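You operate a simulated robot arm through the tools that you are given. There is no shell and no other tool.

Carry out the task below with a simulated robot arm. There is one attempt and no reset: what you move stays moved.

TASK
Lower the line pressure to 2 bar, blow the bench dust away, then close the air and bleed the line.
Fine: free the regulator lock and lock it again; the nozzle already points at the dust, do not shift it; clear the dust at 2 bar, not above; close the main valve, then keep the button pressed until the air stops coming.

It is judged by the outcome, as a careful person would: the job done as asked, and still so three seconds after it is handed in. It fails if anything else is knocked over, pushed out of place, dropped, spilled or broken.

THE ROBOT
A 6-joint arm with a three-finger gripper, fixed in place. Base frame: the origin is at the foot of the arm, x ahead of it, y to its left, z up. Readings come in cm, degrees, newtons and seconds.
Its first joint turns from -166.0 to 166.0 degrees. Payload 4.89 kg.
Tool frame: the origin (TCP) lies between the finger pads and is the grasp point; the fingertips stand 3 cm ahead of it; z points along the fingers, y is the line along which they close. Largest opening 16.4 cm; the body of the gripper starts 12.5 cm behind the TCP.
Orientation is that of the tool frame in the base frame, as a unit quaternion [x, y, z, w]. With the fingers straight down and closing along the base's y, the tool's x points along the base's -x, its y along +y and its z along -z.

THE INTERFACE
- The arm moves only by the tool step_arm. Its arguments are lists of equal length, an entry for each row: "delta_pos": the shift along the base's x, y, z in m, a list of three; "rotation": the turn, a rotation vector about the base's x, y, z in rad, a list of three; "claw": the finger opening in m, from 0 to 0.164. In form: {"delta_pos": [[tx, ty, tz], ...], "rotation": [[ax, ay, az], ...], "claw": [claw, ...]}. A call has 1 to 20 rows; each row shifts and turns the commanded pose from where the row before left it. A row lasts 0.2 s, in which the tool goes at most 5 cm and 8.6 degrees; a call with a longer step from one row to the next is refused whole, and so is a gripper value outside its range. A pose out of reach is approached as far as the arm can. The call stops where the force on the tool passes 40 N (or 10 N more than at its start, if that is more) or the arm is blocked; 0.2 s more then pass. The fingers move at their own pace (about 10.8 cm/s each) and stop on an object; they squeeze with about 34 N. The grip force told is the motor's: it shows also when the fingers shut on nothing. Time passes only in rows, and 0.2 s behind the last, so rows that do not move let the fingers close. It gives the time, the measured TCP pose, the force on the tool (base axes), the opening and the grip force at its end, in the units of the frame above (readings bear some noise), with the torque about the TCP (base axes, N m) and any sound that the robot's microphone picked up.
- Cameras (640 x 400 px; columns grow to the right, rows downward): "scene" is fixed at [40.04, 64.82, 168.98]; the picture's right is [-0.97, -0.24, 0.00], its down [-0.10, 0.39, -0.91] and it looks along [0.22, -0.89, -0.41] (base axes); focal length 328 px, centre (320, 200). "wrist" rides on the gripper at [7.6, -0.2, -15.2] in the tool frame; the picture's right is [0.02, 1.00, 0.00], its down [-0.88, 0.02, -0.47] and it looks along [-0.47, 0.01, 0.88] (tool axes); focal length 247 px, centre (320, 200). There is no depth. A picture from a camera that has moved, and an enlarged one, comes with that camera's place and axes in the base frame and with its lens.
- camera(camera): a new picture of that camera. No time passes.
- lift_body(by): slides the trunk up (or, below 0, down) by that many cm; the arm rides with it, the base frame stays. It gives what a move gives, with no picture.
- zoom(camera, box): a new picture of the part [left, top, right, bottom] of that camera's present view, enlarged. No time passes.
- finish_job(): hands the job in; it is judged then, once.

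Places have to be worked out from the pictures, the camera data and where the tool is seen. Open the gripper and draw the arm clear of the work before you hand the job in, unless the task says otherwise.

The tools are called after ">>>" as a command line: name --argument value ..., lists and objects as JSON in quotes. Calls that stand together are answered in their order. step_arm: Moves the arm, as the interface text tells. Its arguments: {"type":"object","properties":{"delta_pos":{"type":"array","items":{"type":"array","items":{"type":"number"}}},"rotation":{"type":"array","items":{"type":"array","items":{"type":"number"}}},"claw":{"type":"array","items":{"type":"number"}}},"required":["delta_pos","rotation","claw"]} The other tools are called the same way: lift_body (by) slides the trunk up or down; camera (camera) takes a picture; zoom (camera, box) takes an enlarged picture of a part of a camera's view; finish_job () hands the job in.

At the start:

```text
clock: 0.0
tool_pos: [28.33, -51.82, 140.61]
orientation: [0.0, 1.0, 0.0, 0.0]
wrist_force: [0.7, -0.8, 0.3]
wrist_torque: [-0.02, 0.02, 0.02]
width: 16.41
finger_force: 0.0
trunk travel left (down, up): [-22.5, 16.5]
```

scene: 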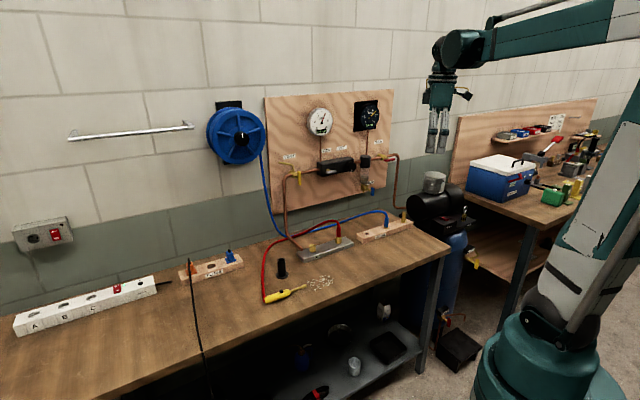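
wrist: 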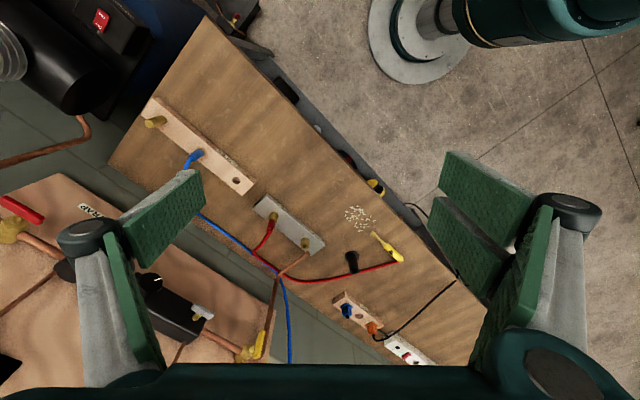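

I start by looking closer at the panel and the bench in both cameras to identify the regulator, valves, lock, gauge, button and dust.

>>> zoom --camera "scene" --box '[260, 80, 420, 180]'

>>> zoom --camera "scene" --box '[270, 130, 430, 230]'

>>> zoom --camera "scene" --box '[240, 210, 400, 310]'

>>> zoom --camera "scene" --box '[380, 150, 540, 250]'

```text
4.00 times, centred on (340, 130) of scene
camera zoom: at [40.04, 64.82, 168.98], right [-0.97, -0.24, 0.0], down [-0.1, 0.39, -0.91], along [0.22, -0.89, -0.41], focal length 1310 px, centre (240, 480)
```

zoom: 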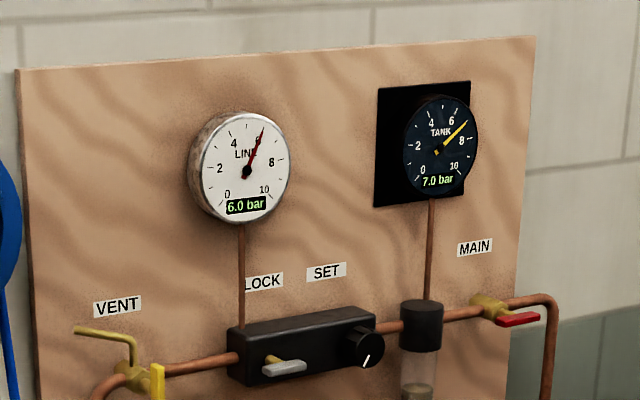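

```text
4.00 times, centred on (350, 180) of scene
camera zoom: at [40.04, 64.82, 168.98], right [-0.97, -0.24, 0.0], down [-0.1, 0.39, -0.91], along [0.22, -0.89, -0.41], focal length 1310 px, centre (200, 280)
```

zoom: 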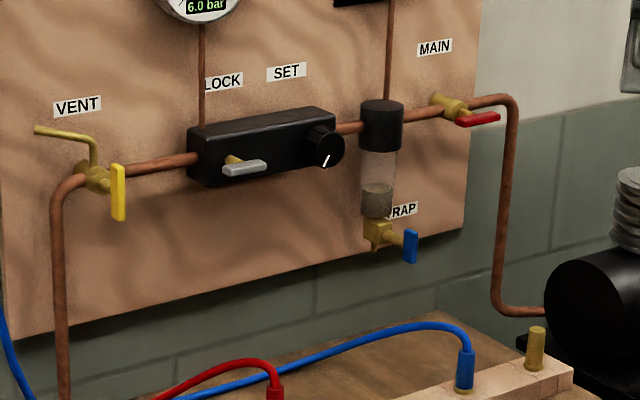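

```text
4.00 times, centred on (320, 260) of scene
camera zoom: at [40.04, 64.82, 168.98], right [-0.97, -0.24, 0.0], down [-0.1, 0.39, -0.91], along [0.22, -0.89, -0.41], focal length 1310 px, centre (320, -40)
```

zoom: 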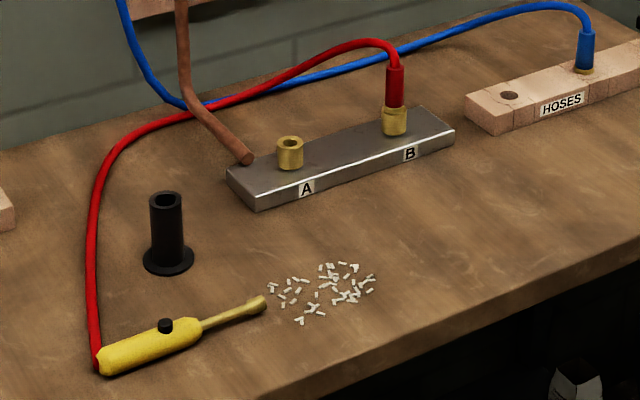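

```text
4.00 times, centred on (460, 200) of scene
camera zoom: at [40.04, 64.82, 168.98], right [-0.97, -0.24, 0.0], down [-0.1, 0.39, -0.91], along [0.22, -0.89, -0.41], focal length 1310 px, centre (-240, 200)
```

zoom: 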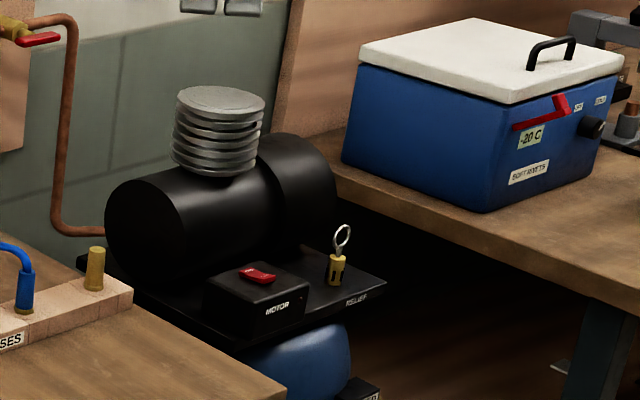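

The panel shows VENT (yellow), LOCK lever, SET knob, MAIN (red), and LINE gauge at 6.0 bar; the yellow gun with black button lies on the bench pointing at the dust. I zoom the wrist view to get a second line of sight for triangulation.

>>> zoom --camera "wrist" --box '[320, 190, 440, 265]'

>>> zoom --camera "wrist" --box '[0, 170, 160, 270]'

>>> zoom --camera "wrist" --box '[100, 250, 290, 370]'

>>> zoom --camera "scene" --box '[310, 140, 390, 190]'

```text
5.33 times, centred on (380, 228) of wrist
camera zoom: at [20.72, -52.01, 155.93], right [-0.02, 1.0, 0.0], down [0.88, 0.02, 0.47], along [0.47, 0.01, -0.88], focal length 1317 px, centre (0, 53)
```

zoom: 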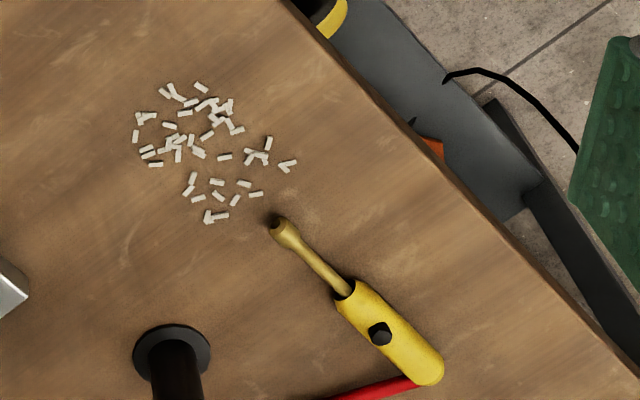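

```text
4.00 times, centred on (80, 220) of wrist
camera zoom: at [20.72, -52.01, 155.93], right [-0.02, 1.0, 0.0], down [0.88, 0.02, 0.47], along [0.47, 0.01, -0.88], focal length 988 px, centre (1280, 120)
```

zoom: 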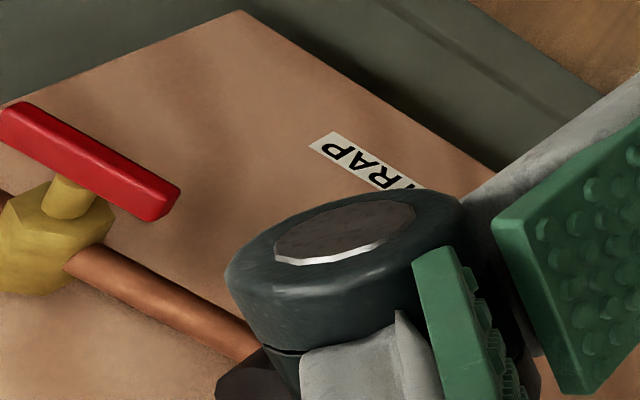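

```text
3.33 times, centred on (195, 310) of wrist
camera zoom: at [20.72, -52.01, 155.93], right [-0.02, 1.0, 0.0], down [0.88, 0.02, 0.47], along [0.47, 0.01, -0.88], focal length 823 px, centre (737, -167)
```

zoom: 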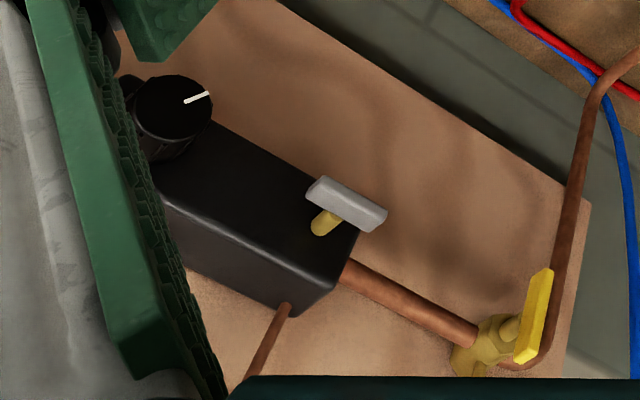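

```text
8.00 times, centred on (350, 165) of scene
camera zoom: at [40.04, 64.82, 168.98], right [-0.97, -0.24, 0.0], down [-0.1, 0.39, -0.91], along [0.22, -0.89, -0.41], focal length 2620 px, centre (80, 480)
```

zoom: 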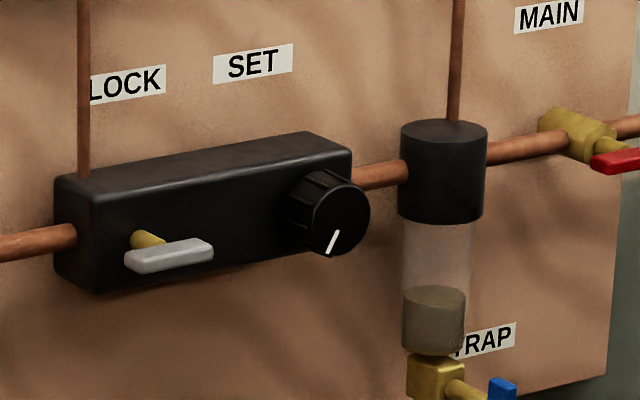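

From both views I place the lock bar at about (69.9, -77.7, 118), the SET knob face at (61.5, -87.2, 118), the main handle at (44.7, -106, 117) and the gun button at (77, -26, 89); the panel's inward normal is about (0.746, -0.667, 0). I yaw and then pitch the tool in free air so that it faces the panel, staying well clear of it.

>>> step_arm --delta_pos '[[0, 0, 0], [0, 0, 0], [0, 0, 0], [0, 0, 0], [0, 0, 0], [0.0075, -0.0067, -0.005], [0.0075, -0.0067, -0.005], [0.0075, -0.0067, -0.005], [0.0075, -0.0067, -0.005], [0.0075, -0.0067, -0.005], [0.0075, -0.0067, -0.005], [0.0075, -0.0067, -0.005], [0.0075, -0.0067, -0.005], [0.0075, -0.0067, -0.005], [0.0075, -0.0067, -0.005], [0.0075, -0.0067, -0.005]]' --rotation '[[0, 0, -0.1459], [0, 0, -0.1459], [0, 0, -0.1459], [0, 0, -0.1459], [0, 0, -0.1459], [-0.09525, -0.10653, 0], [-0.09525, -0.10653, 0], [-0.09525, -0.10653, 0], [-0.09525, -0.10653, 0], [-0.09525, -0.10653, 0], [-0.09525, -0.10653, 0], [-0.09525, -0.10653, 0], [-0.09525, -0.10653, 0], [-0.09525, -0.10653, 0], [-0.09525, -0.10653, 0], [-0.09525, -0.10653, 0]]' --claw '[0.164, 0.164, 0.164, 0.164, 0.164, 0.164, 0.164, 0.164, 0.164, 0.164, 0.164, 0.164, 0.164, 0.164, 0.164, 0.164]'

```text
clock: 2.0
tool_pos: [34.34, -62.79, 140.82]
orientation: [0.348, 0.903, -0.091, 0.235]
wrist_force: [0.2, -0.1, 0.0]
wrist_torque: [-0.02, 0.1, -0.04]
width: 16.4
finger_force: 0.0
trunk travel left (down, up): [-22.5, 16.5]
stopped in row 9: the arm was blocked; the commanded pose is now the measured one
```

The arm stopped early with almost no force, so I look where it stands.

>>> camera --camera "scene"

>>> camera --camera "wrist"

```text
taken
```

scene: 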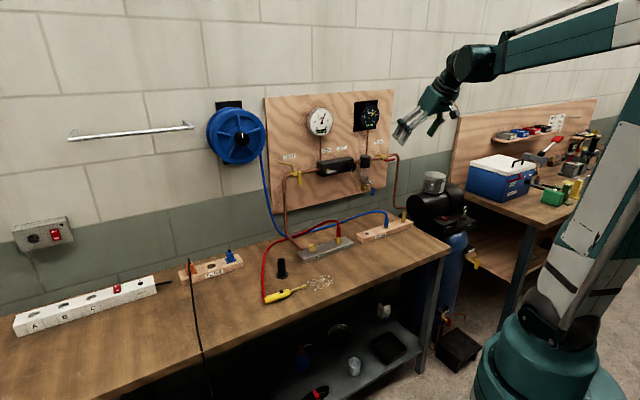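

```text
taken
camera wrist: at [23.7, -53.56, 150.34], right [0.65, 0.76, -0.01], down [0.41, -0.35, 0.84], along [0.63, -0.56, -0.54], focal length 247 px, centre (320, 200)
```

wrist: 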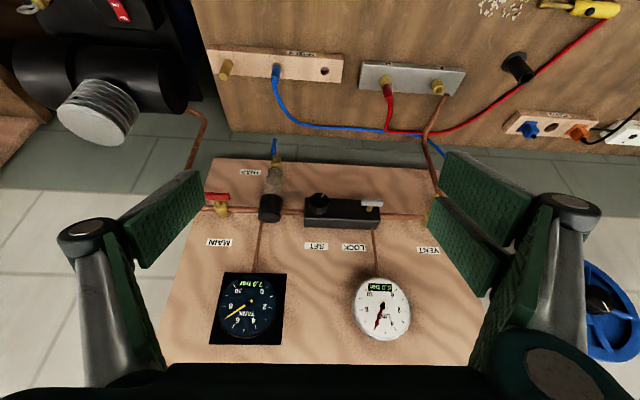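

The tool pitched only 29° and drifted forward, which suggests the arm cannot fold back that far rather than a contact. I go on pitching while moving forward toward the panel, still keeping about 18 cm off the handles.

>>> step_arm --delta_pos '[[0.0149, -0.0133, -0.01], [0.0149, -0.0133, -0.01], [0.0149, -0.0133, -0.01], [0.0149, -0.0133, -0.01]]' --rotation '[[-0.0884, -0.0989, 0], [-0.0884, -0.0989, 0], [-0.0884, -0.0989, 0], [-0.0884, -0.0989, 0]]' --claw '[0.164, 0.164, 0.164, 0.164]'

```text
clock: 3.0
tool_pos: [39.9, -67.98, 136.57]
orientation: [0.311, 0.81, -0.177, 0.465]
wrist_force: [-0.3, 0.1, -0.4]
wrist_torque: [0.0, -0.09, 0.1]
width: 16.41
finger_force: 0.0
trunk travel left (down, up): [-22.5, 16.5]
```

That works; 30° of pitch remain, so I continue in the same way to bring the tool level.

>>> step_arm --delta_pos '[[0.0149, -0.0133, -0.015], [0.0149, -0.0133, -0.015], [0.0149, -0.0133, -0.015], [0.0149, -0.0133, -0.015]]' --rotation '[[-0.0884, -0.0989, 0], [-0.0884, -0.0989, 0], [-0.0884, -0.0989, 0], [-0.0884, -0.0989, 0]]' --claw '[0.164, 0.164, 0.164, 0.164]'

```text
clock: 4.0
tool_pos: [46.0, -73.13, 130.64]
orientation: [0.254, 0.659, -0.253, 0.661]
wrist_force: [-1.7, 1.2, 1.4]
wrist_torque: [0.1, 0.11, -0.07]
width: 16.39
finger_force: 0.1
trunk travel left (down, up): [-22.5, 16.5]
```

The tool is now level and facing the panel. I take both pictures to see the view.

>>> camera --camera "scene"

>>> camera --camera "wrist"

```text
taken
```

scene: 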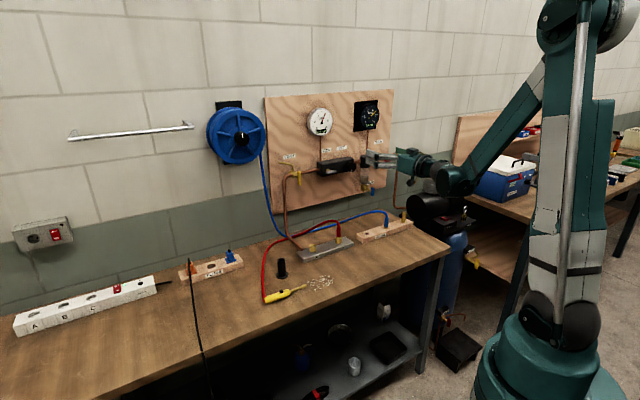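

```text
taken
camera wrist: at [34.57, -63.09, 123.06], right [0.67, 0.74, -0.02], down [-0.34, 0.33, 0.88], along [0.66, -0.58, 0.47], focal length 247 px, centre (320, 200)
```

wrist: 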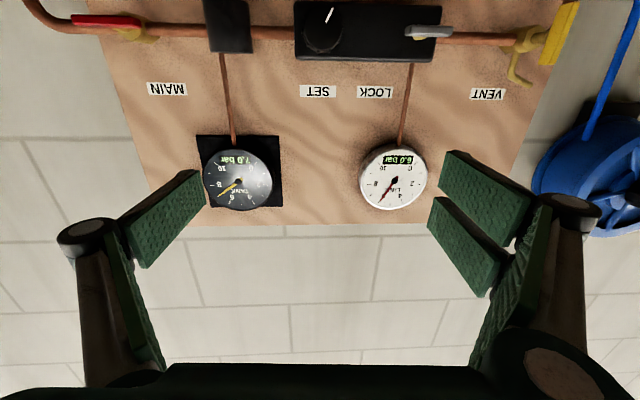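

The scene camera still sees the gauge clearly. I zoom the wrist view on the lock/knob block and the two valves to refine their places.

>>> zoom --camera "wrist" --box '[280, 0, 480, 125]'

>>> zoom --camera "wrist" --box '[20, 0, 180, 100]'

>>> zoom --camera "scene" --box '[310, 140, 420, 209]'

```text
3.20 times, centred on (380, 62) of wrist
camera zoom: at [34.57, -63.09, 123.06], right [0.67, 0.74, -0.02], down [-0.34, 0.33, 0.88], along [0.66, -0.58, 0.47], focal length 790 px, centre (128, 640)
```

zoom: 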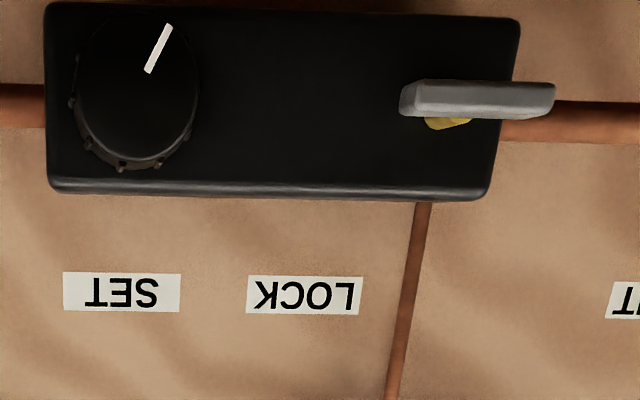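

```text
4.00 times, centred on (100, 50) of wrist
camera zoom: at [34.57, -63.09, 123.06], right [0.67, 0.74, -0.02], down [-0.34, 0.33, 0.88], along [0.66, -0.58, 0.47], focal length 988 px, centre (1200, 800)
```

zoom: 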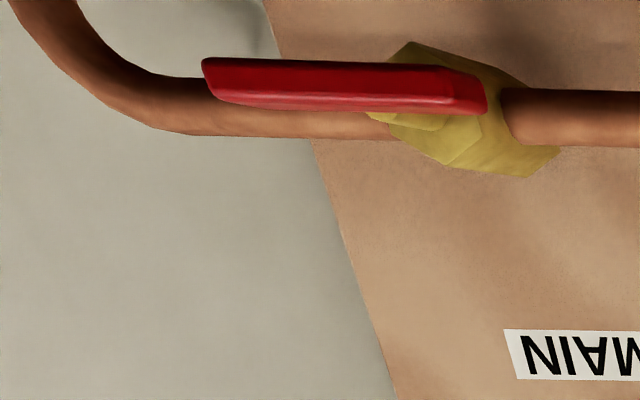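

```text
5.80 times, centred on (365, 174) of scene
camera zoom: at [40.04, 64.82, 168.98], right [-0.97, -0.24, 0.0], down [-0.1, 0.39, -0.91], along [0.22, -0.89, -0.41], focal length 1898 px, centre (59, 348)
```

zoom: 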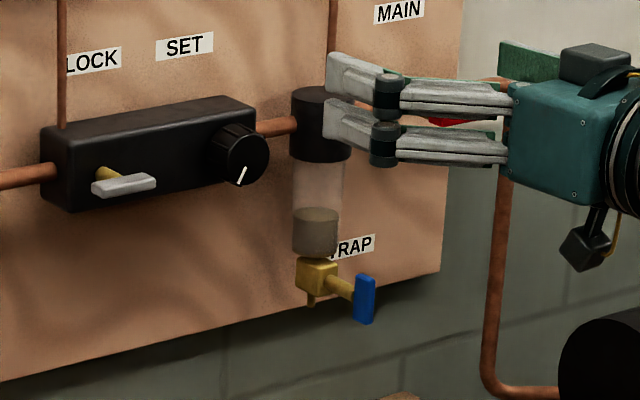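

The lock bar is a T-handle about 5.6 cm long centred on its shaft, standing about 3 cm off the block, at roughly (69.9, -77.5, 118.6). I roll the tool 90° so the fingers close vertically and move in front of it, staying 20 cm back.

>>> step_arm --delta_pos '[[0.0078, 0.0087, -0.011], [0.0078, 0.0087, -0.011], [0.0078, 0.0087, -0.011], [0.0078, 0.0087, -0.011], [0.0078, 0.0087, -0.011], [0.0078, 0.0087, -0.011], [0.0078, 0.0087, -0.011], [0.0078, 0.0087, -0.011], [0.0078, 0.0087, -0.011], [0.0078, 0.0087, -0.011], [0.0078, 0.0087, -0.011], [0, 0, 0]]' --rotation '[[0.10653, -0.09525, 0], [0.10653, -0.09525, 0], [0.10653, -0.09525, 0], [0.10653, -0.09525, 0], [0.10653, -0.09525, 0], [0.10653, -0.09525, 0], [0.10653, -0.09525, 0], [0.10653, -0.09525, 0], [0.10653, -0.09525, 0], [0.10653, -0.09525, 0], [0.10653, -0.09525, 0], [0, 0, 0]]' --claw '[0.07, 0.07, 0.07, 0.07, 0.07, 0.07, 0.07, 0.07, 0.07, 0.07, 0.07, 0.07]'

```text
clock: 6.6
tool_pos: [54.49, -63.57, 118.49]
orientation: [0.646, 0.287, 0.29, 0.645]
wrist_force: [-0.2, -0.7, -0.1]
wrist_torque: [0.02, 0.01, -0.02]
width: 6.99
finger_force: 0.0
trunk travel left (down, up): [-22.5, 16.5]
```

The tool reached the pose in front of the lock with no contact. I check the alignment with both cameras.

>>> camera --camera "wrist"

>>> zoom --camera "scene" --box '[290, 90, 450, 190]'

```text
taken
camera wrist: at [48.33, -47.77, 118.49], right [0.01, 0.01, 1.0], down [-0.94, -0.34, 0.01], along [0.34, -0.94, 0.01], focal length 247 px, centre (320, 200)
```

wrist: 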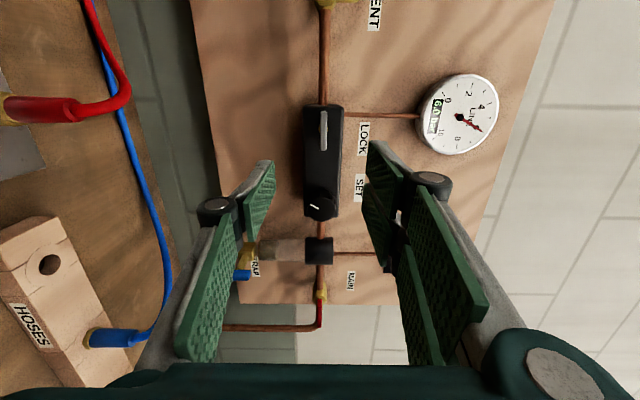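

```text
4.00 times, centred on (370, 140) of scene
camera zoom: at [40.04, 64.82, 168.98], right [-0.97, -0.24, 0.0], down [-0.1, 0.39, -0.91], along [0.22, -0.89, -0.41], focal length 1310 px, centre (120, 440)
```

zoom: 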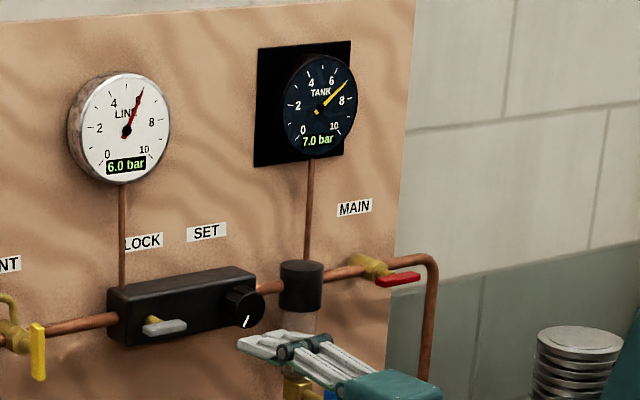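

The lever bar lines up nearly straight ahead of the tool. I zoom in to refine the height and lateral offset before closing in.

>>> zoom --camera "wrist" --box '[240, 80, 400, 180]'

>>> zoom --camera "wrist" --box '[240, 180, 400, 280]'

>>> zoom --camera "wrist" --box '[240, 250, 400, 350]'

```text
4.00 times, centred on (320, 130) of wrist
camera zoom: at [48.33, -47.77, 118.49], right [0.01, 0.01, 1.0], down [-0.94, -0.34, 0.01], along [0.34, -0.94, 0.01], focal length 988 px, centre (320, 480)
```

zoom: 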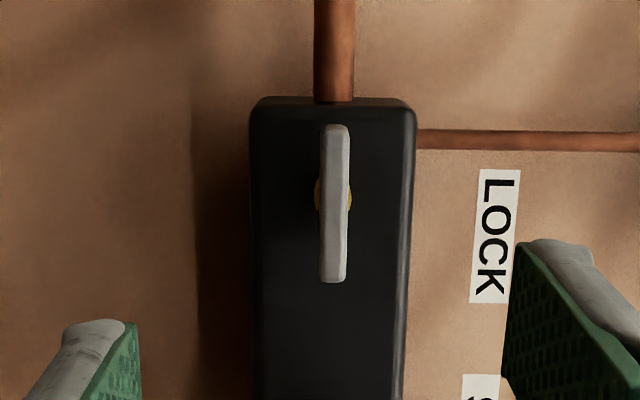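

```text
4.00 times, centred on (320, 230) of wrist
camera zoom: at [48.33, -47.77, 118.49], right [0.01, 0.01, 1.0], down [-0.94, -0.34, 0.01], along [0.34, -0.94, 0.01], focal length 988 px, centre (320, 80)
```

zoom: 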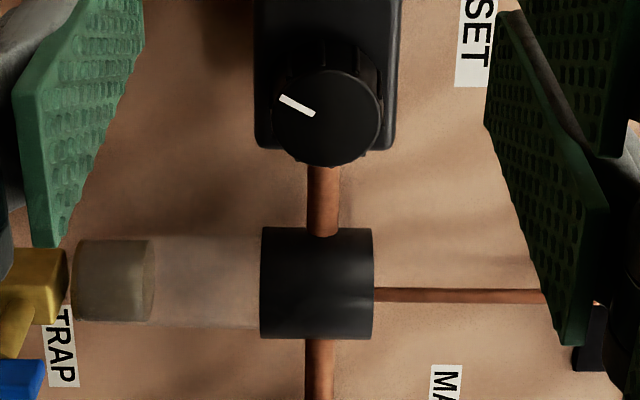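

```text
4.00 times, centred on (320, 300) of wrist
camera zoom: at [48.33, -47.77, 118.49], right [0.01, 0.01, 1.0], down [-0.94, -0.34, 0.01], along [0.34, -0.94, 0.01], focal length 988 px, centre (320, -200)
```

zoom: 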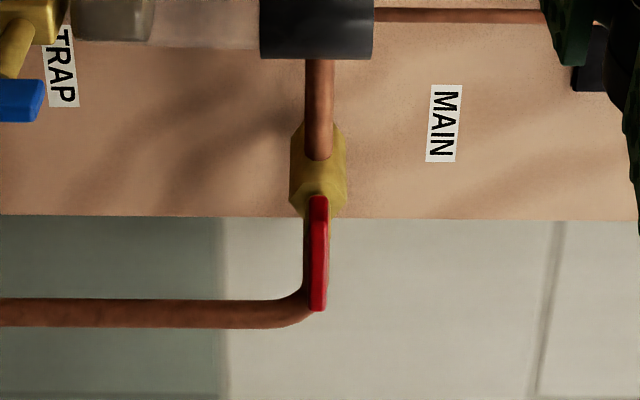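

The bar centre is about 0.6 cm above and 0.35 cm to the right of the tool line, roughly 20 cm ahead. I advance 12 cm with those corrections and look again.

>>> step_arm --delta_pos '[[0.0174, -0.0165, 0.0012], [0.0174, -0.0165, 0.0012], [0.0174, -0.0165, 0.0012], [0.0174, -0.0165, 0.0012], [0.0174, -0.0165, 0.0012], [0, 0, 0]]' --rotation '[[0, 0, 0], [0, 0, 0], [0, 0, 0], [0, 0, 0], [0, 0, 0], [0, 0, 0]]' --claw '[0.06, 0.06, 0.06, 0.06, 0.06, 0.06]'

>>> camera --camera "wrist"

>>> zoom --camera "scene" --box '[290, 90, 450, 190]'

```text
clock: 8.0
tool_pos: [63.21, -71.8, 119.25]
orientation: [0.646, 0.288, 0.29, 0.645]
wrist_force: [-0.5, -0.1, -0.1]
wrist_torque: [-0.01, -0.03, 0.03]
width: 5.99
finger_force: 0.0
trunk travel left (down, up): [-22.5, 16.5]
```

```text
taken
camera wrist: at [57.04, -56.0, 119.15], right [0.01, 0.01, 1.0], down [-0.94, -0.34, 0.02], along [0.34, -0.94, 0.01], focal length 247 px, centre (320, 200)
```

wrist: 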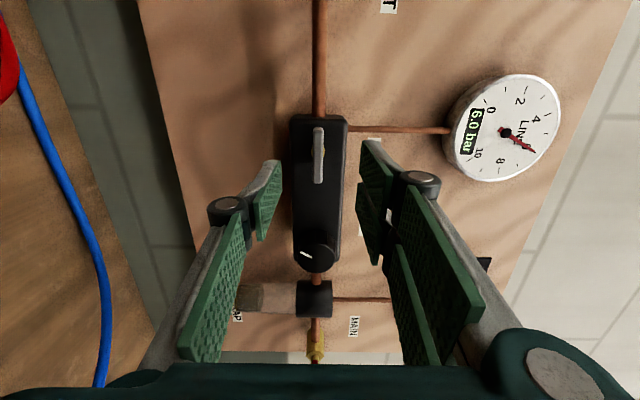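

```text
4.00 times, centred on (370, 140) of scene
camera zoom: at [40.04, 64.82, 168.98], right [-0.97, -0.24, 0.0], down [-0.1, 0.39, -0.91], along [0.22, -0.89, -0.41], focal length 1310 px, centre (120, 440)
```

zoom: 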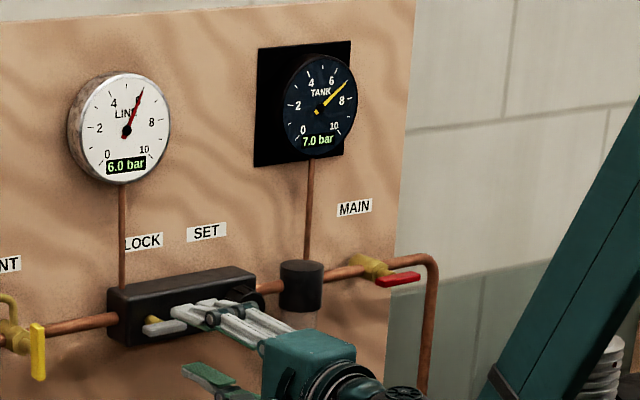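

The bar is centred between the fingers in height. I go another 5.5 cm forward and check where the fingertips stand relative to the bar and the block.

>>> step_arm --delta_pos '[[0.0137, -0.0123, 0], [0.0137, -0.0123, 0], [0.0137, -0.0123, 0], [0, 0, 0]]' --rotation '[[0, 0, 0], [0, 0, 0], [0, 0, 0], [0, 0, 0]]' --claw '[0.05, 0.04, 0.04, 0.04]'

>>> zoom --camera "wrist" --box '[220, 100, 420, 225]'

>>> zoom --camera "scene" --box '[300, 145, 380, 195]'

```text
clock: 9.0
tool_pos: [67.35, -75.52, 119.14]
orientation: [0.646, 0.287, 0.291, 0.645]
wrist_force: [0.0, -0.8, 0.4]
wrist_torque: [-0.05, -0.05, -0.01]
width: 4.0
finger_force: 0.0
trunk travel left (down, up): [-22.5, 16.5]
```

```text
3.20 times, centred on (320, 162) of wrist
camera zoom: at [61.19, -59.73, 119.1], right [0.01, 0.01, 1.0], down [-0.94, -0.34, 0.02], along [0.34, -0.94, 0.01], focal length 790 px, centre (320, 320)
```

zoom: 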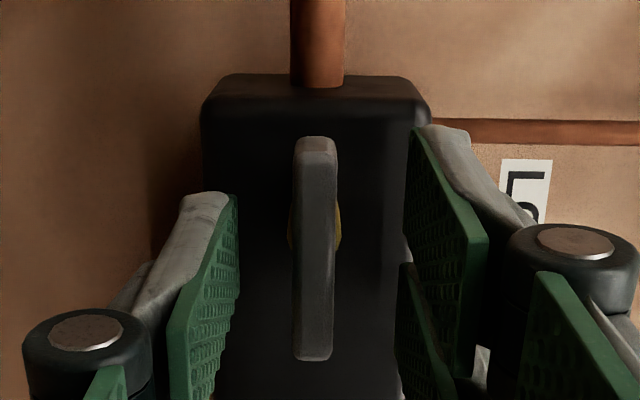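

```text
8.00 times, centred on (340, 170) of scene
camera zoom: at [40.04, 64.82, 168.98], right [-0.97, -0.24, 0.0], down [-0.1, 0.39, -0.91], along [0.22, -0.89, -0.41], focal length 2620 px, centre (160, 440)
```

zoom: 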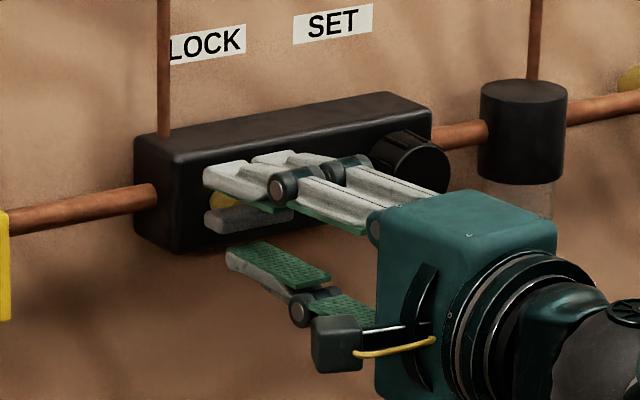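

The fingertips are now about level with the bar centre (three-prong fingers, upper pair and lower single). I go 1.4 cm further in and check the force.

>>> step_arm --delta_pos '[[0.0052, -0.0047, 0], [0.0052, -0.0047, 0], [0, 0, 0]]' --rotation '[[0, 0, 0], [0, 0, 0], [0, 0, 0]]' --claw '[0.04, 0.04, 0.04]'

>>> zoom --camera "wrist" --box '[220, 100, 420, 225]'

>>> zoom --camera "scene" --box '[300, 145, 380, 195]'

```text
clock: 9.8
tool_pos: [68.47, -76.53, 119.21]
orientation: [0.646, 0.287, 0.29, 0.645]
wrist_force: [-0.1, -0.1, 0.5]
wrist_torque: [-0.03, 0.01, 0.0]
width: 3.98
finger_force: 0.1
trunk travel left (down, up): [-22.5, 16.5]
```

```text
3.20 times, centred on (320, 162) of wrist
camera zoom: at [62.26, -60.65, 119.08], right [0.01, 0.01, 1.0], down [-0.94, -0.34, 0.02], along [0.34, -0.94, 0.01], focal length 790 px, centre (320, 320)
```

zoom: 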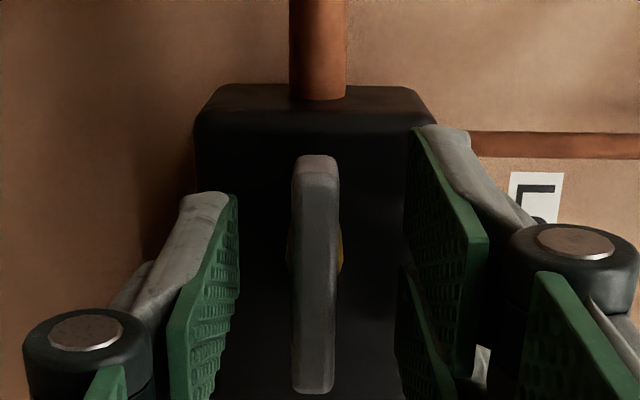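

```text
8.00 times, centred on (340, 170) of scene
camera zoom: at [40.04, 64.82, 168.98], right [-0.97, -0.24, 0.0], down [-0.1, 0.39, -0.91], along [0.22, -0.89, -0.41], focal length 2620 px, centre (160, 440)
```

zoom: 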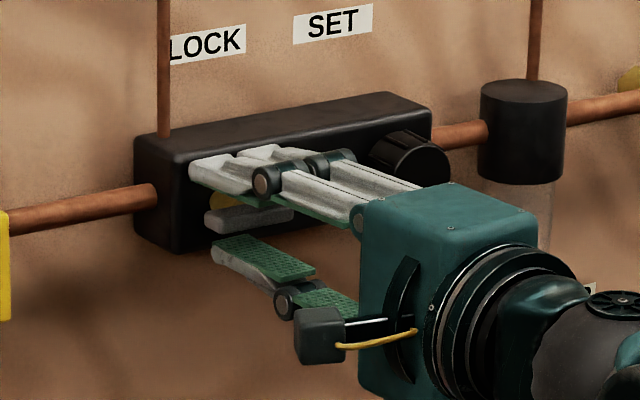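

No contact, and the bar sits between the upper pair and lower finger, about 0.2 cm low of centre. I drop 0.15 cm and close on it.

>>> step_arm --delta_pos '[[0, 0, -0.0015], [0, 0, 0], [0, 0, 0], [0, 0, 0]]' --rotation '[[0, 0, 0], [0, 0, 0], [0, 0, 0], [0, 0, 0]]' --claw '[0.04, 0.02, 0.005, 0.005]'

>>> zoom --camera "wrist" --box '[220, 100, 420, 225]'

```text
clock: 10.8
tool_pos: [68.36, -76.43, 118.95]
orientation: [0.646, 0.287, 0.289, 0.645]
wrist_force: [-3.2, 4.1, -11.6]
wrist_torque: [0.28, 0.27, -0.03]
width: 1.21
finger_force: 45.3
trunk travel left (down, up): [-22.5, 16.5]
```

```text
3.20 times, centred on (320, 162) of wrist
camera zoom: at [62.25, -60.66, 118.89], right [0.01, 0.01, 1.0], down [-0.94, -0.34, 0.02], along [0.34, -0.94, 0.01], focal length 790 px, centre (320, 320)
```

zoom: 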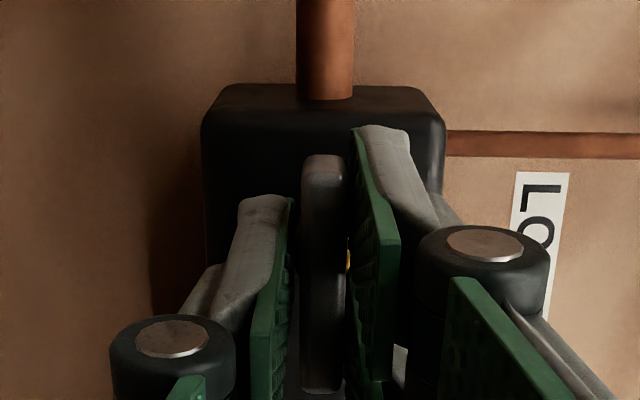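

The bar is gripped (1.2 cm, 45 N), with an 11 N downward load, so I ease down 0.1 cm and try a small clockwise turn, watching the torque about the panel axis.

>>> step_arm --delta_pos '[[0, 0, -0.001], [0, 0, 0], [0, 0, 0]]' --rotation '[[0, 0, 0], [0.0746, -0.0667, 0], [0.0746, -0.0667, 0]]' --claw '[0.005, 0.005, 0.005]'

>>> zoom --camera "wrist" --box '[220, 100, 420, 225]'

```text
clock: 11.6
tool_pos: [68.5, -76.48, 118.82]
orientation: [0.671, 0.221, 0.353, 0.614]
wrist_force: [8.3, -6.3, 11.9]
wrist_torque: [-0.21, -0.2, 0.04]
width: 1.19
finger_force: 45.1
trunk travel left (down, up): [-22.5, 16.5]
```

```text
3.20 times, centred on (320, 162) of wrist
camera zoom: at [62.17, -60.76, 120.4], right [-0.12, -0.14, 0.98], down [-0.93, -0.33, -0.16], along [0.35, -0.93, -0.09], focal length 790 px, centre (320, 320)
```

zoom: 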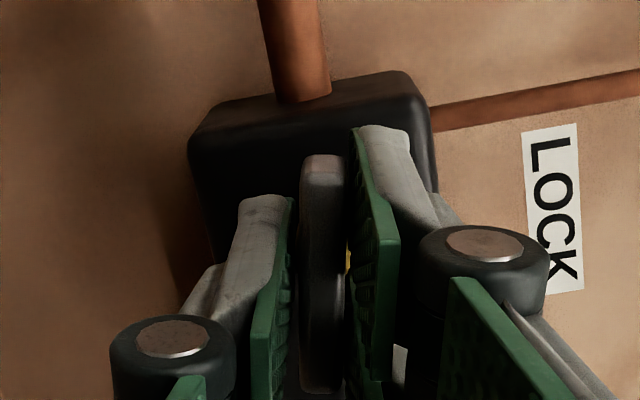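

The lever turns freely clockwise with the gripper. I continue turning, 5 more rows of 8°, then check torque and the lock position.

>>> step_arm --delta_pos '[[0, 0, 0.0004], [0, 0, 0], [0, 0, 0], [0, 0, 0], [0, 0, 0]]' --rotation '[[0.1044, -0.0934, 0], [0.1044, -0.0934, 0], [0.1044, -0.0934, 0], [0.1044, -0.0934, 0], [0.1044, -0.0934, 0]]' --claw '[0.005, 0.005, 0.005, 0.005, 0.005]'

>>> zoom --camera "wrist" --box '[220, 100, 420, 225]'

>>> zoom --camera "scene" --box '[290, 90, 450, 190]'

```text
clock: 12.8
tool_pos: [68.45, -76.33, 118.96]
orientation: [0.707, -0.022, 0.542, 0.453]
wrist_force: [18.0, -8.4, 17.6]
wrist_torque: [-0.65, -0.62, 0.54]
width: 1.22
finger_force: 44.8
trunk travel left (down, up): [-22.5, 16.5]
```

```text
3.20 times, centred on (320, 162) of wrist
camera zoom: at [60.4, -62.7, 124.93], right [-0.52, -0.58, 0.63], down [-0.72, -0.1, -0.68], along [0.46, -0.81, -0.37], focal length 790 px, centre (320, 320)
```

zoom: 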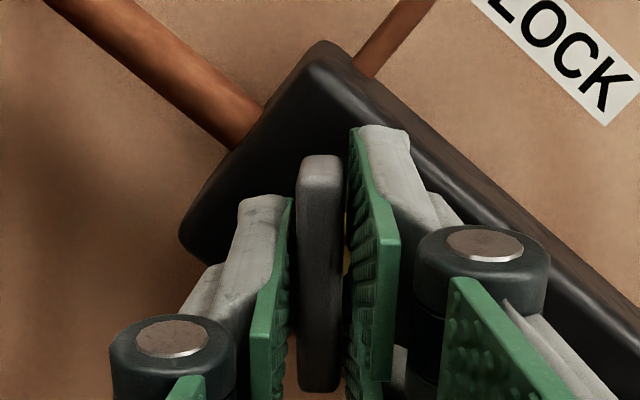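

```text
4.00 times, centred on (370, 140) of scene
camera zoom: at [40.04, 64.82, 168.98], right [-0.97, -0.24, 0.0], down [-0.1, 0.39, -0.91], along [0.22, -0.89, -0.41], focal length 1310 px, centre (120, 440)
```

zoom: 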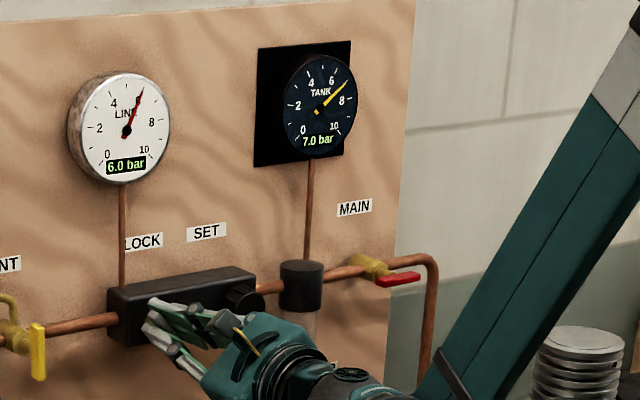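

The lever follows (about 52° so far) with negligible torque about its axis; the side load is from slight misalignment. I correct by ~0.1 cm and continue the rest toward 90°.

>>> step_arm --delta_pos '[[0.0011, -0.0005, 0.001], [0, 0, 0], [0, 0, 0], [0, 0, 0]]' --rotation '[[0, 0, 0], [0.1044, -0.0934, 0], [0.1044, -0.0934, 0], [0.1044, -0.0934, 0]]' --claw '[0.005, 0.005, 0.005, 0.005]'

```text
clock: 13.8
tool_pos: [68.49, -76.42, 118.98]
orientation: [0.686, -0.17, 0.625, 0.332]
wrist_force: [-10.1, 23.6, -27.1]
wrist_torque: [0.25, 0.32, 0.11]
width: 1.19
finger_force: 45.0
trunk travel left (down, up): [-22.5, 16.5]
```

The grip is stiff, so I reverse about half of that correction to unload it, then turn the final ~14°.

>>> step_arm --delta_pos '[[-0.0003, 0.0006, -0.0006], [0, 0, 0], [0, 0, 0]]' --rotation '[[0, 0, 0], [0, 0, 0], [0.0933, -0.0834, 0]]' --claw '[0.005, 0.005, 0.005]'

```text
clock: 14.6
tool_pos: [68.54, -76.4, 119.03]
orientation: [0.674, -0.213, 0.644, 0.292]
wrist_force: [-3.7, 7.5, -6.6]
wrist_torque: [-0.18, -0.23, -0.05]
width: 1.22
finger_force: 45.3
trunk travel left (down, up): [-22.5, 16.5]
```

Forces are low again and the roll is 83°. I turn the last 7°.

>>> step_arm --delta_pos '[[0, 0, 0], [0, 0, 0]]' --rotation '[[0.0895, -0.08, 0], [0, 0, 0]]' --claw '[0.005, 0.005]'

>>> zoom --camera "wrist" --box '[220, 100, 420, 225]'

>>> zoom --camera "scene" --box '[300, 145, 380, 195]'

```text
clock: 15.2
tool_pos: [68.54, -76.4, 118.95]
orientation: [0.661, -0.254, 0.66, 0.253]
wrist_force: [0.0, 3.2, 4.9]
wrist_torque: [0.03, 0.0, -0.13]
width: 1.22
finger_force: 44.7
trunk travel left (down, up): [-22.5, 16.5]
```

```text
3.20 times, centred on (320, 162) of wrist
camera zoom: at [57.32, -66.17, 126.72], right [-0.67, -0.74, 0.02], down [-0.36, 0.3, -0.88], along [0.65, -0.6, -0.47], focal length 790 px, centre (320, 320)
```

zoom: 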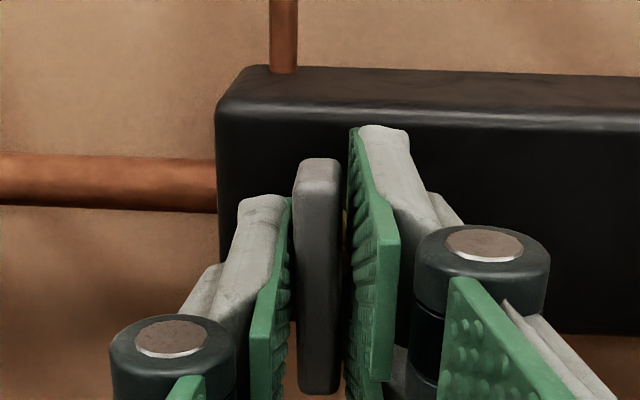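

```text
8.00 times, centred on (340, 170) of scene
camera zoom: at [40.04, 64.82, 168.98], right [-0.97, -0.24, 0.0], down [-0.1, 0.39, -0.91], along [0.22, -0.89, -0.41], focal length 2620 px, centre (160, 440)
```

zoom: 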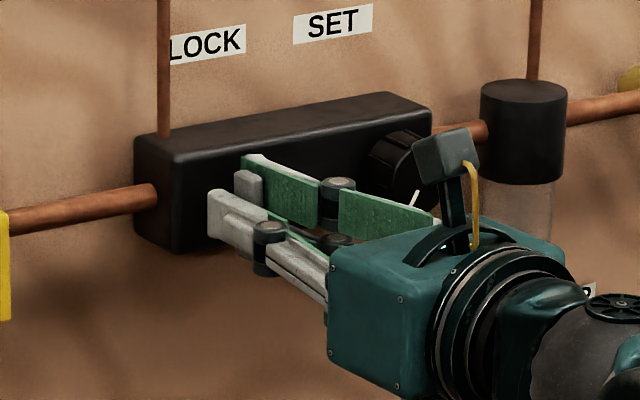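

The lock bar is now vertical, turned a full 90° with no resistance. I open, back off 10 cm, and move sideways in front of the SET knob.

>>> step_arm --delta_pos '[[0, 0, 0], [0, 0, 0], [-0.0187, 0.0167, 0], [-0.0187, 0.0167, 0], [-0.0187, 0.0167, 0], [-0.0187, 0.0167, 0], [-0.0167, -0.0186, 0], [-0.0167, -0.0186, 0], [-0.0167, -0.0186, 0], [-0.0167, -0.0186, 0], [-0.0167, -0.0186, 0], [0, 0, 0]]' --rotation '[[0, 0, 0], [0, 0, 0], [0, 0, 0], [0, 0, 0], [0, 0, 0], [0, 0, 0], [0, 0, 0], [0, 0, 0], [0, 0, 0], [0, 0, 0], [0, 0, 0], [0, 0, 0]]' --claw '[0.03, 0.05, 0.06, 0.07, 0.07, 0.07, 0.07, 0.07, 0.07, 0.07, 0.07, 0.07]'

>>> camera --camera "wrist"

>>> zoom --camera "scene" --box '[290, 90, 450, 190]'

```text
clock: 17.8
tool_pos: [52.76, -79.08, 118.88]
orientation: [0.661, -0.251, 0.66, 0.253]
wrist_force: [-0.2, -0.2, 0.0]
wrist_torque: [0.01, -0.03, 0.05]
width: 6.98
finger_force: 0.1
trunk travel left (down, up): [-22.5, 16.5]
```

```text
taken
camera wrist: at [41.58, -68.8, 126.59], right [-0.67, -0.74, 0.02], down [-0.37, 0.3, -0.88], along [0.65, -0.6, -0.47], focal length 247 px, centre (320, 200)
```

wrist: 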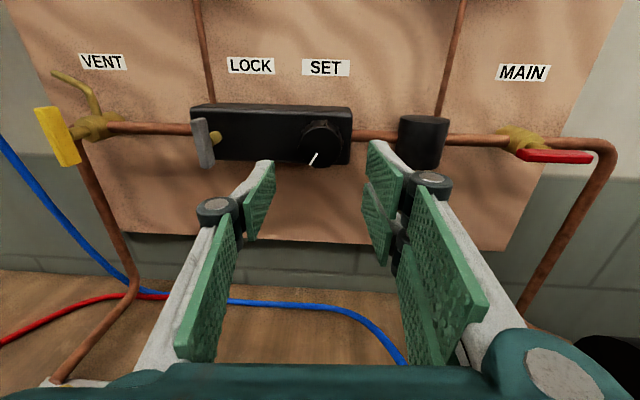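

```text
4.00 times, centred on (370, 140) of scene
camera zoom: at [40.04, 64.82, 168.98], right [-0.97, -0.24, 0.0], down [-0.1, 0.39, -0.91], along [0.22, -0.89, -0.41], focal length 1310 px, centre (120, 440)
```

zoom: 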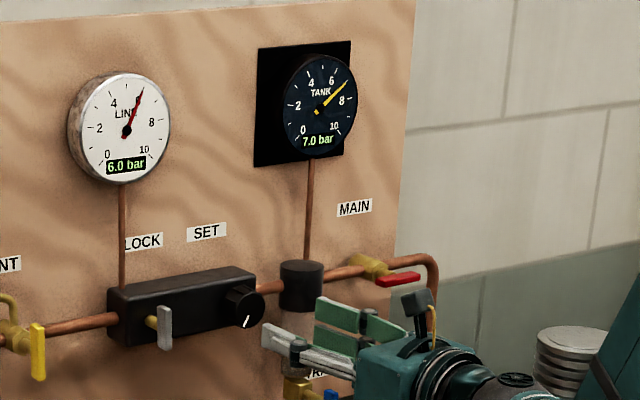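

The lock bar stands vertical now. I zoom on the knob to align for gripping.

>>> zoom --camera "wrist" --box '[240, 90, 400, 190]'

>>> zoom --camera "wrist" --box '[480, 90, 640, 190]'

```text
4.00 times, centred on (320, 140) of wrist
camera zoom: at [41.58, -68.8, 126.59], right [-0.67, -0.74, 0.02], down [-0.37, 0.3, -0.88], along [0.65, -0.6, -0.47], focal length 988 px, centre (320, 440)
```

zoom: 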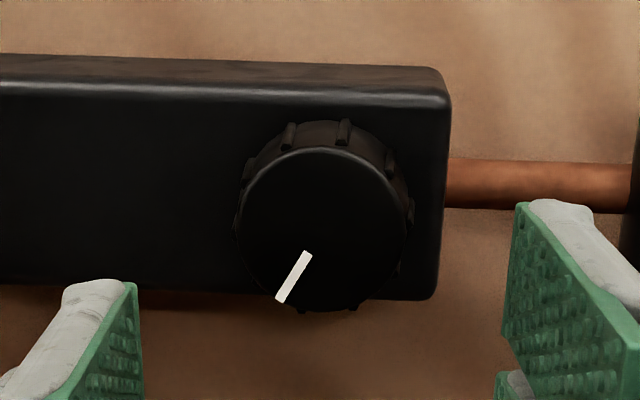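

```text
4.00 times, centred on (560, 140) of wrist
camera zoom: at [41.58, -68.8, 126.59], right [-0.67, -0.74, 0.02], down [-0.37, 0.3, -0.88], along [0.65, -0.6, -0.47], focal length 988 px, centre (-640, 440)
```

zoom: 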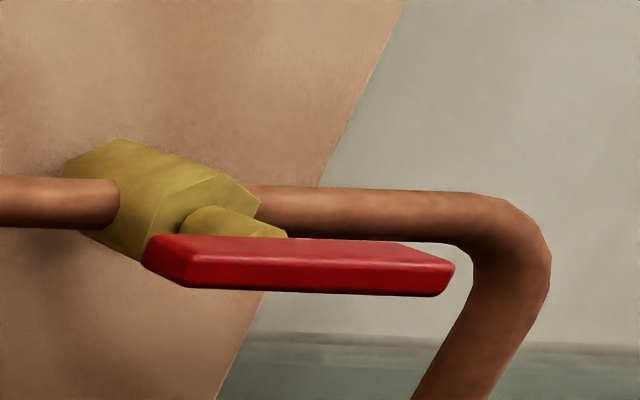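

The knob face is centred on the tool axis within about 0.1 cm. I advance 8 cm with fingers 7 cm open and look again before gripping.

>>> step_arm --delta_pos '[[0.0149, -0.0133, 0], [0.0149, -0.0133, 0], [0.0149, -0.0133, 0], [0.0149, -0.0133, 0], [0, 0, 0]]' --rotation '[[0, 0, 0], [0, 0, 0], [0, 0, 0], [0, 0, 0], [0, 0, 0]]' --claw '[0.07, 0.07, 0.07, 0.07, 0.07]'

>>> zoom --camera "wrist" --box '[220, 100, 420, 225]'

>>> zoom --camera "scene" --box '[310, 145, 390, 195]'

```text
clock: 19.0
tool_pos: [58.59, -84.33, 118.9]
orientation: [0.661, -0.252, 0.66, 0.254]
wrist_force: [-0.3, -0.9, -0.2]
wrist_torque: [-0.01, 0.01, 0.02]
width: 7.0
finger_force: 0.1
trunk travel left (down, up): [-22.5, 16.5]
```

```text
3.20 times, centred on (320, 162) of wrist
camera zoom: at [47.43, -74.13, 126.67], right [-0.67, -0.75, 0.02], down [-0.37, 0.3, -0.88], along [0.65, -0.6, -0.47], focal length 790 px, centre (320, 320)
```

zoom: 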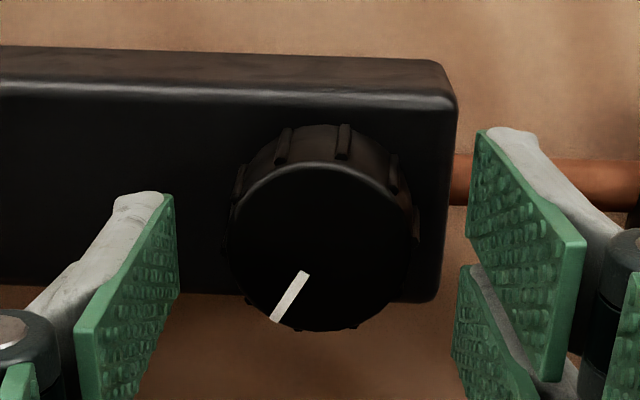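

```text
8.00 times, centred on (350, 170) of scene
camera zoom: at [40.04, 64.82, 168.98], right [-0.97, -0.24, 0.0], down [-0.1, 0.39, -0.91], along [0.22, -0.89, -0.41], focal length 2620 px, centre (80, 440)
```

zoom: 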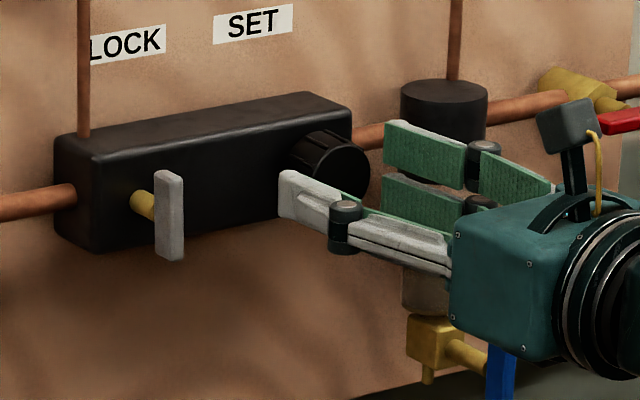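

The knob face is at about 103.3 cm along the approach, so 2 cm more puts the tips 1.7 cm over it. I advance and close on the knob.

>>> step_arm --delta_pos '[[0.0075, -0.0067, 0], [0.0075, -0.0067, 0], [0, 0, 0], [0, 0, 0], [0, 0, 0], [0, 0, 0]]' --rotation '[[0, 0, 0], [0, 0, 0], [0, 0, 0], [0, 0, 0], [0, 0, 0], [0, 0, 0]]' --claw '[0.07, 0.07, 0.07, 0.05, 0.035, 0.03]'

>>> zoom --camera "wrist" --box '[220, 100, 420, 225]'

>>> zoom --camera "scene" --box '[290, 90, 450, 190]'

```text
clock: 20.4
tool_pos: [60.07, -85.83, 118.94]
orientation: [0.66, -0.253, 0.66, 0.255]
wrist_force: [-0.3, -5.5, 3.7]
wrist_torque: [-0.08, -0.09, -0.25]
width: 4.64
finger_force: 44.8
trunk travel left (down, up): [-22.5, 16.5]
```

```text
3.20 times, centred on (320, 162) of wrist
camera zoom: at [48.89, -75.51, 126.65], right [-0.67, -0.74, 0.02], down [-0.37, 0.3, -0.88], along [0.65, -0.6, -0.47], focal length 790 px, centre (320, 320)
```

zoom: 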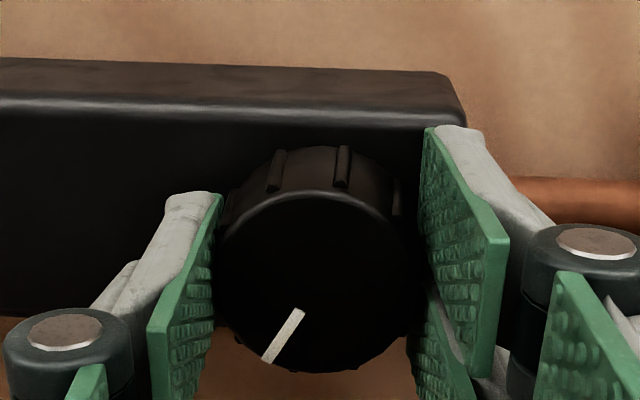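

```text
4.00 times, centred on (370, 140) of scene
camera zoom: at [40.04, 64.82, 168.98], right [-0.97, -0.24, 0.0], down [-0.1, 0.39, -0.91], along [0.22, -0.89, -0.41], focal length 1310 px, centre (120, 440)
```

zoom: 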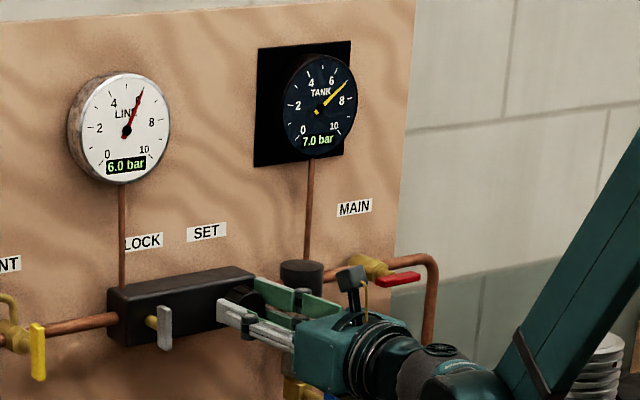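

The knob is gripped at 4.64 cm with low side force. I turn it counter-clockwise by about 16° and read the gauge.

>>> step_arm --delta_pos '[[0, 0, 0], [0, 0, 0], [0, 0, 0]]' --rotation '[[-0.1044, 0.0934, 0], [-0.1044, 0.0934, 0], [0, 0, 0]]' --claw '[0.03, 0.03, 0.03]'

>>> zoom --camera "scene" --box '[290, 90, 450, 190]'

>>> zoom --camera "wrist" --box '[220, 100, 420, 225]'

```text
clock: 21.2
tool_pos: [60.11, -85.79, 118.97]
orientation: [0.689, -0.157, 0.618, 0.344]
wrist_force: [-9.1, 0.7, -0.7]
wrist_torque: [-0.08, -0.09, -0.39]
width: 4.65
finger_force: 45.4
trunk travel left (down, up): [-22.5, 16.5]
```

```text
4.00 times, centred on (370, 140) of scene
camera zoom: at [40.04, 64.82, 168.98], right [-0.97, -0.24, 0.0], down [-0.1, 0.39, -0.91], along [0.22, -0.89, -0.41], focal length 1310 px, centre (120, 440)
```

zoom: 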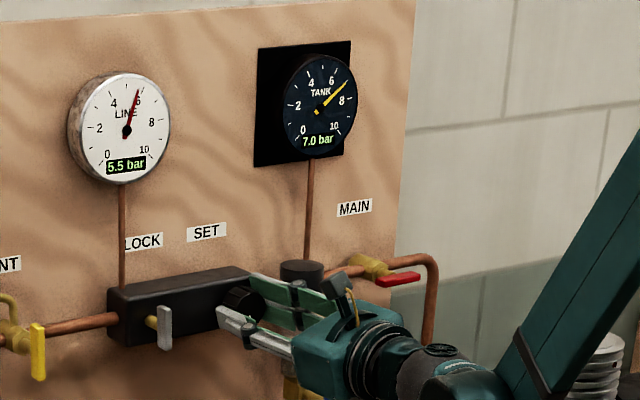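

```text
3.20 times, centred on (320, 162) of wrist
camera zoom: at [50.28, -73.95, 126.29], right [-0.64, -0.71, 0.3], down [-0.53, 0.12, -0.84], along [0.56, -0.69, -0.45], focal length 790 px, centre (320, 320)
```

zoom: 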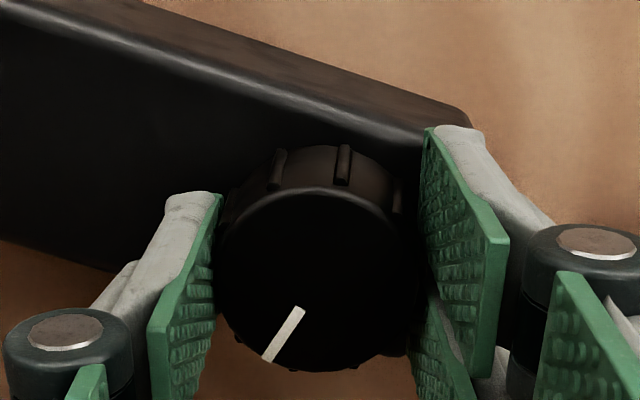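

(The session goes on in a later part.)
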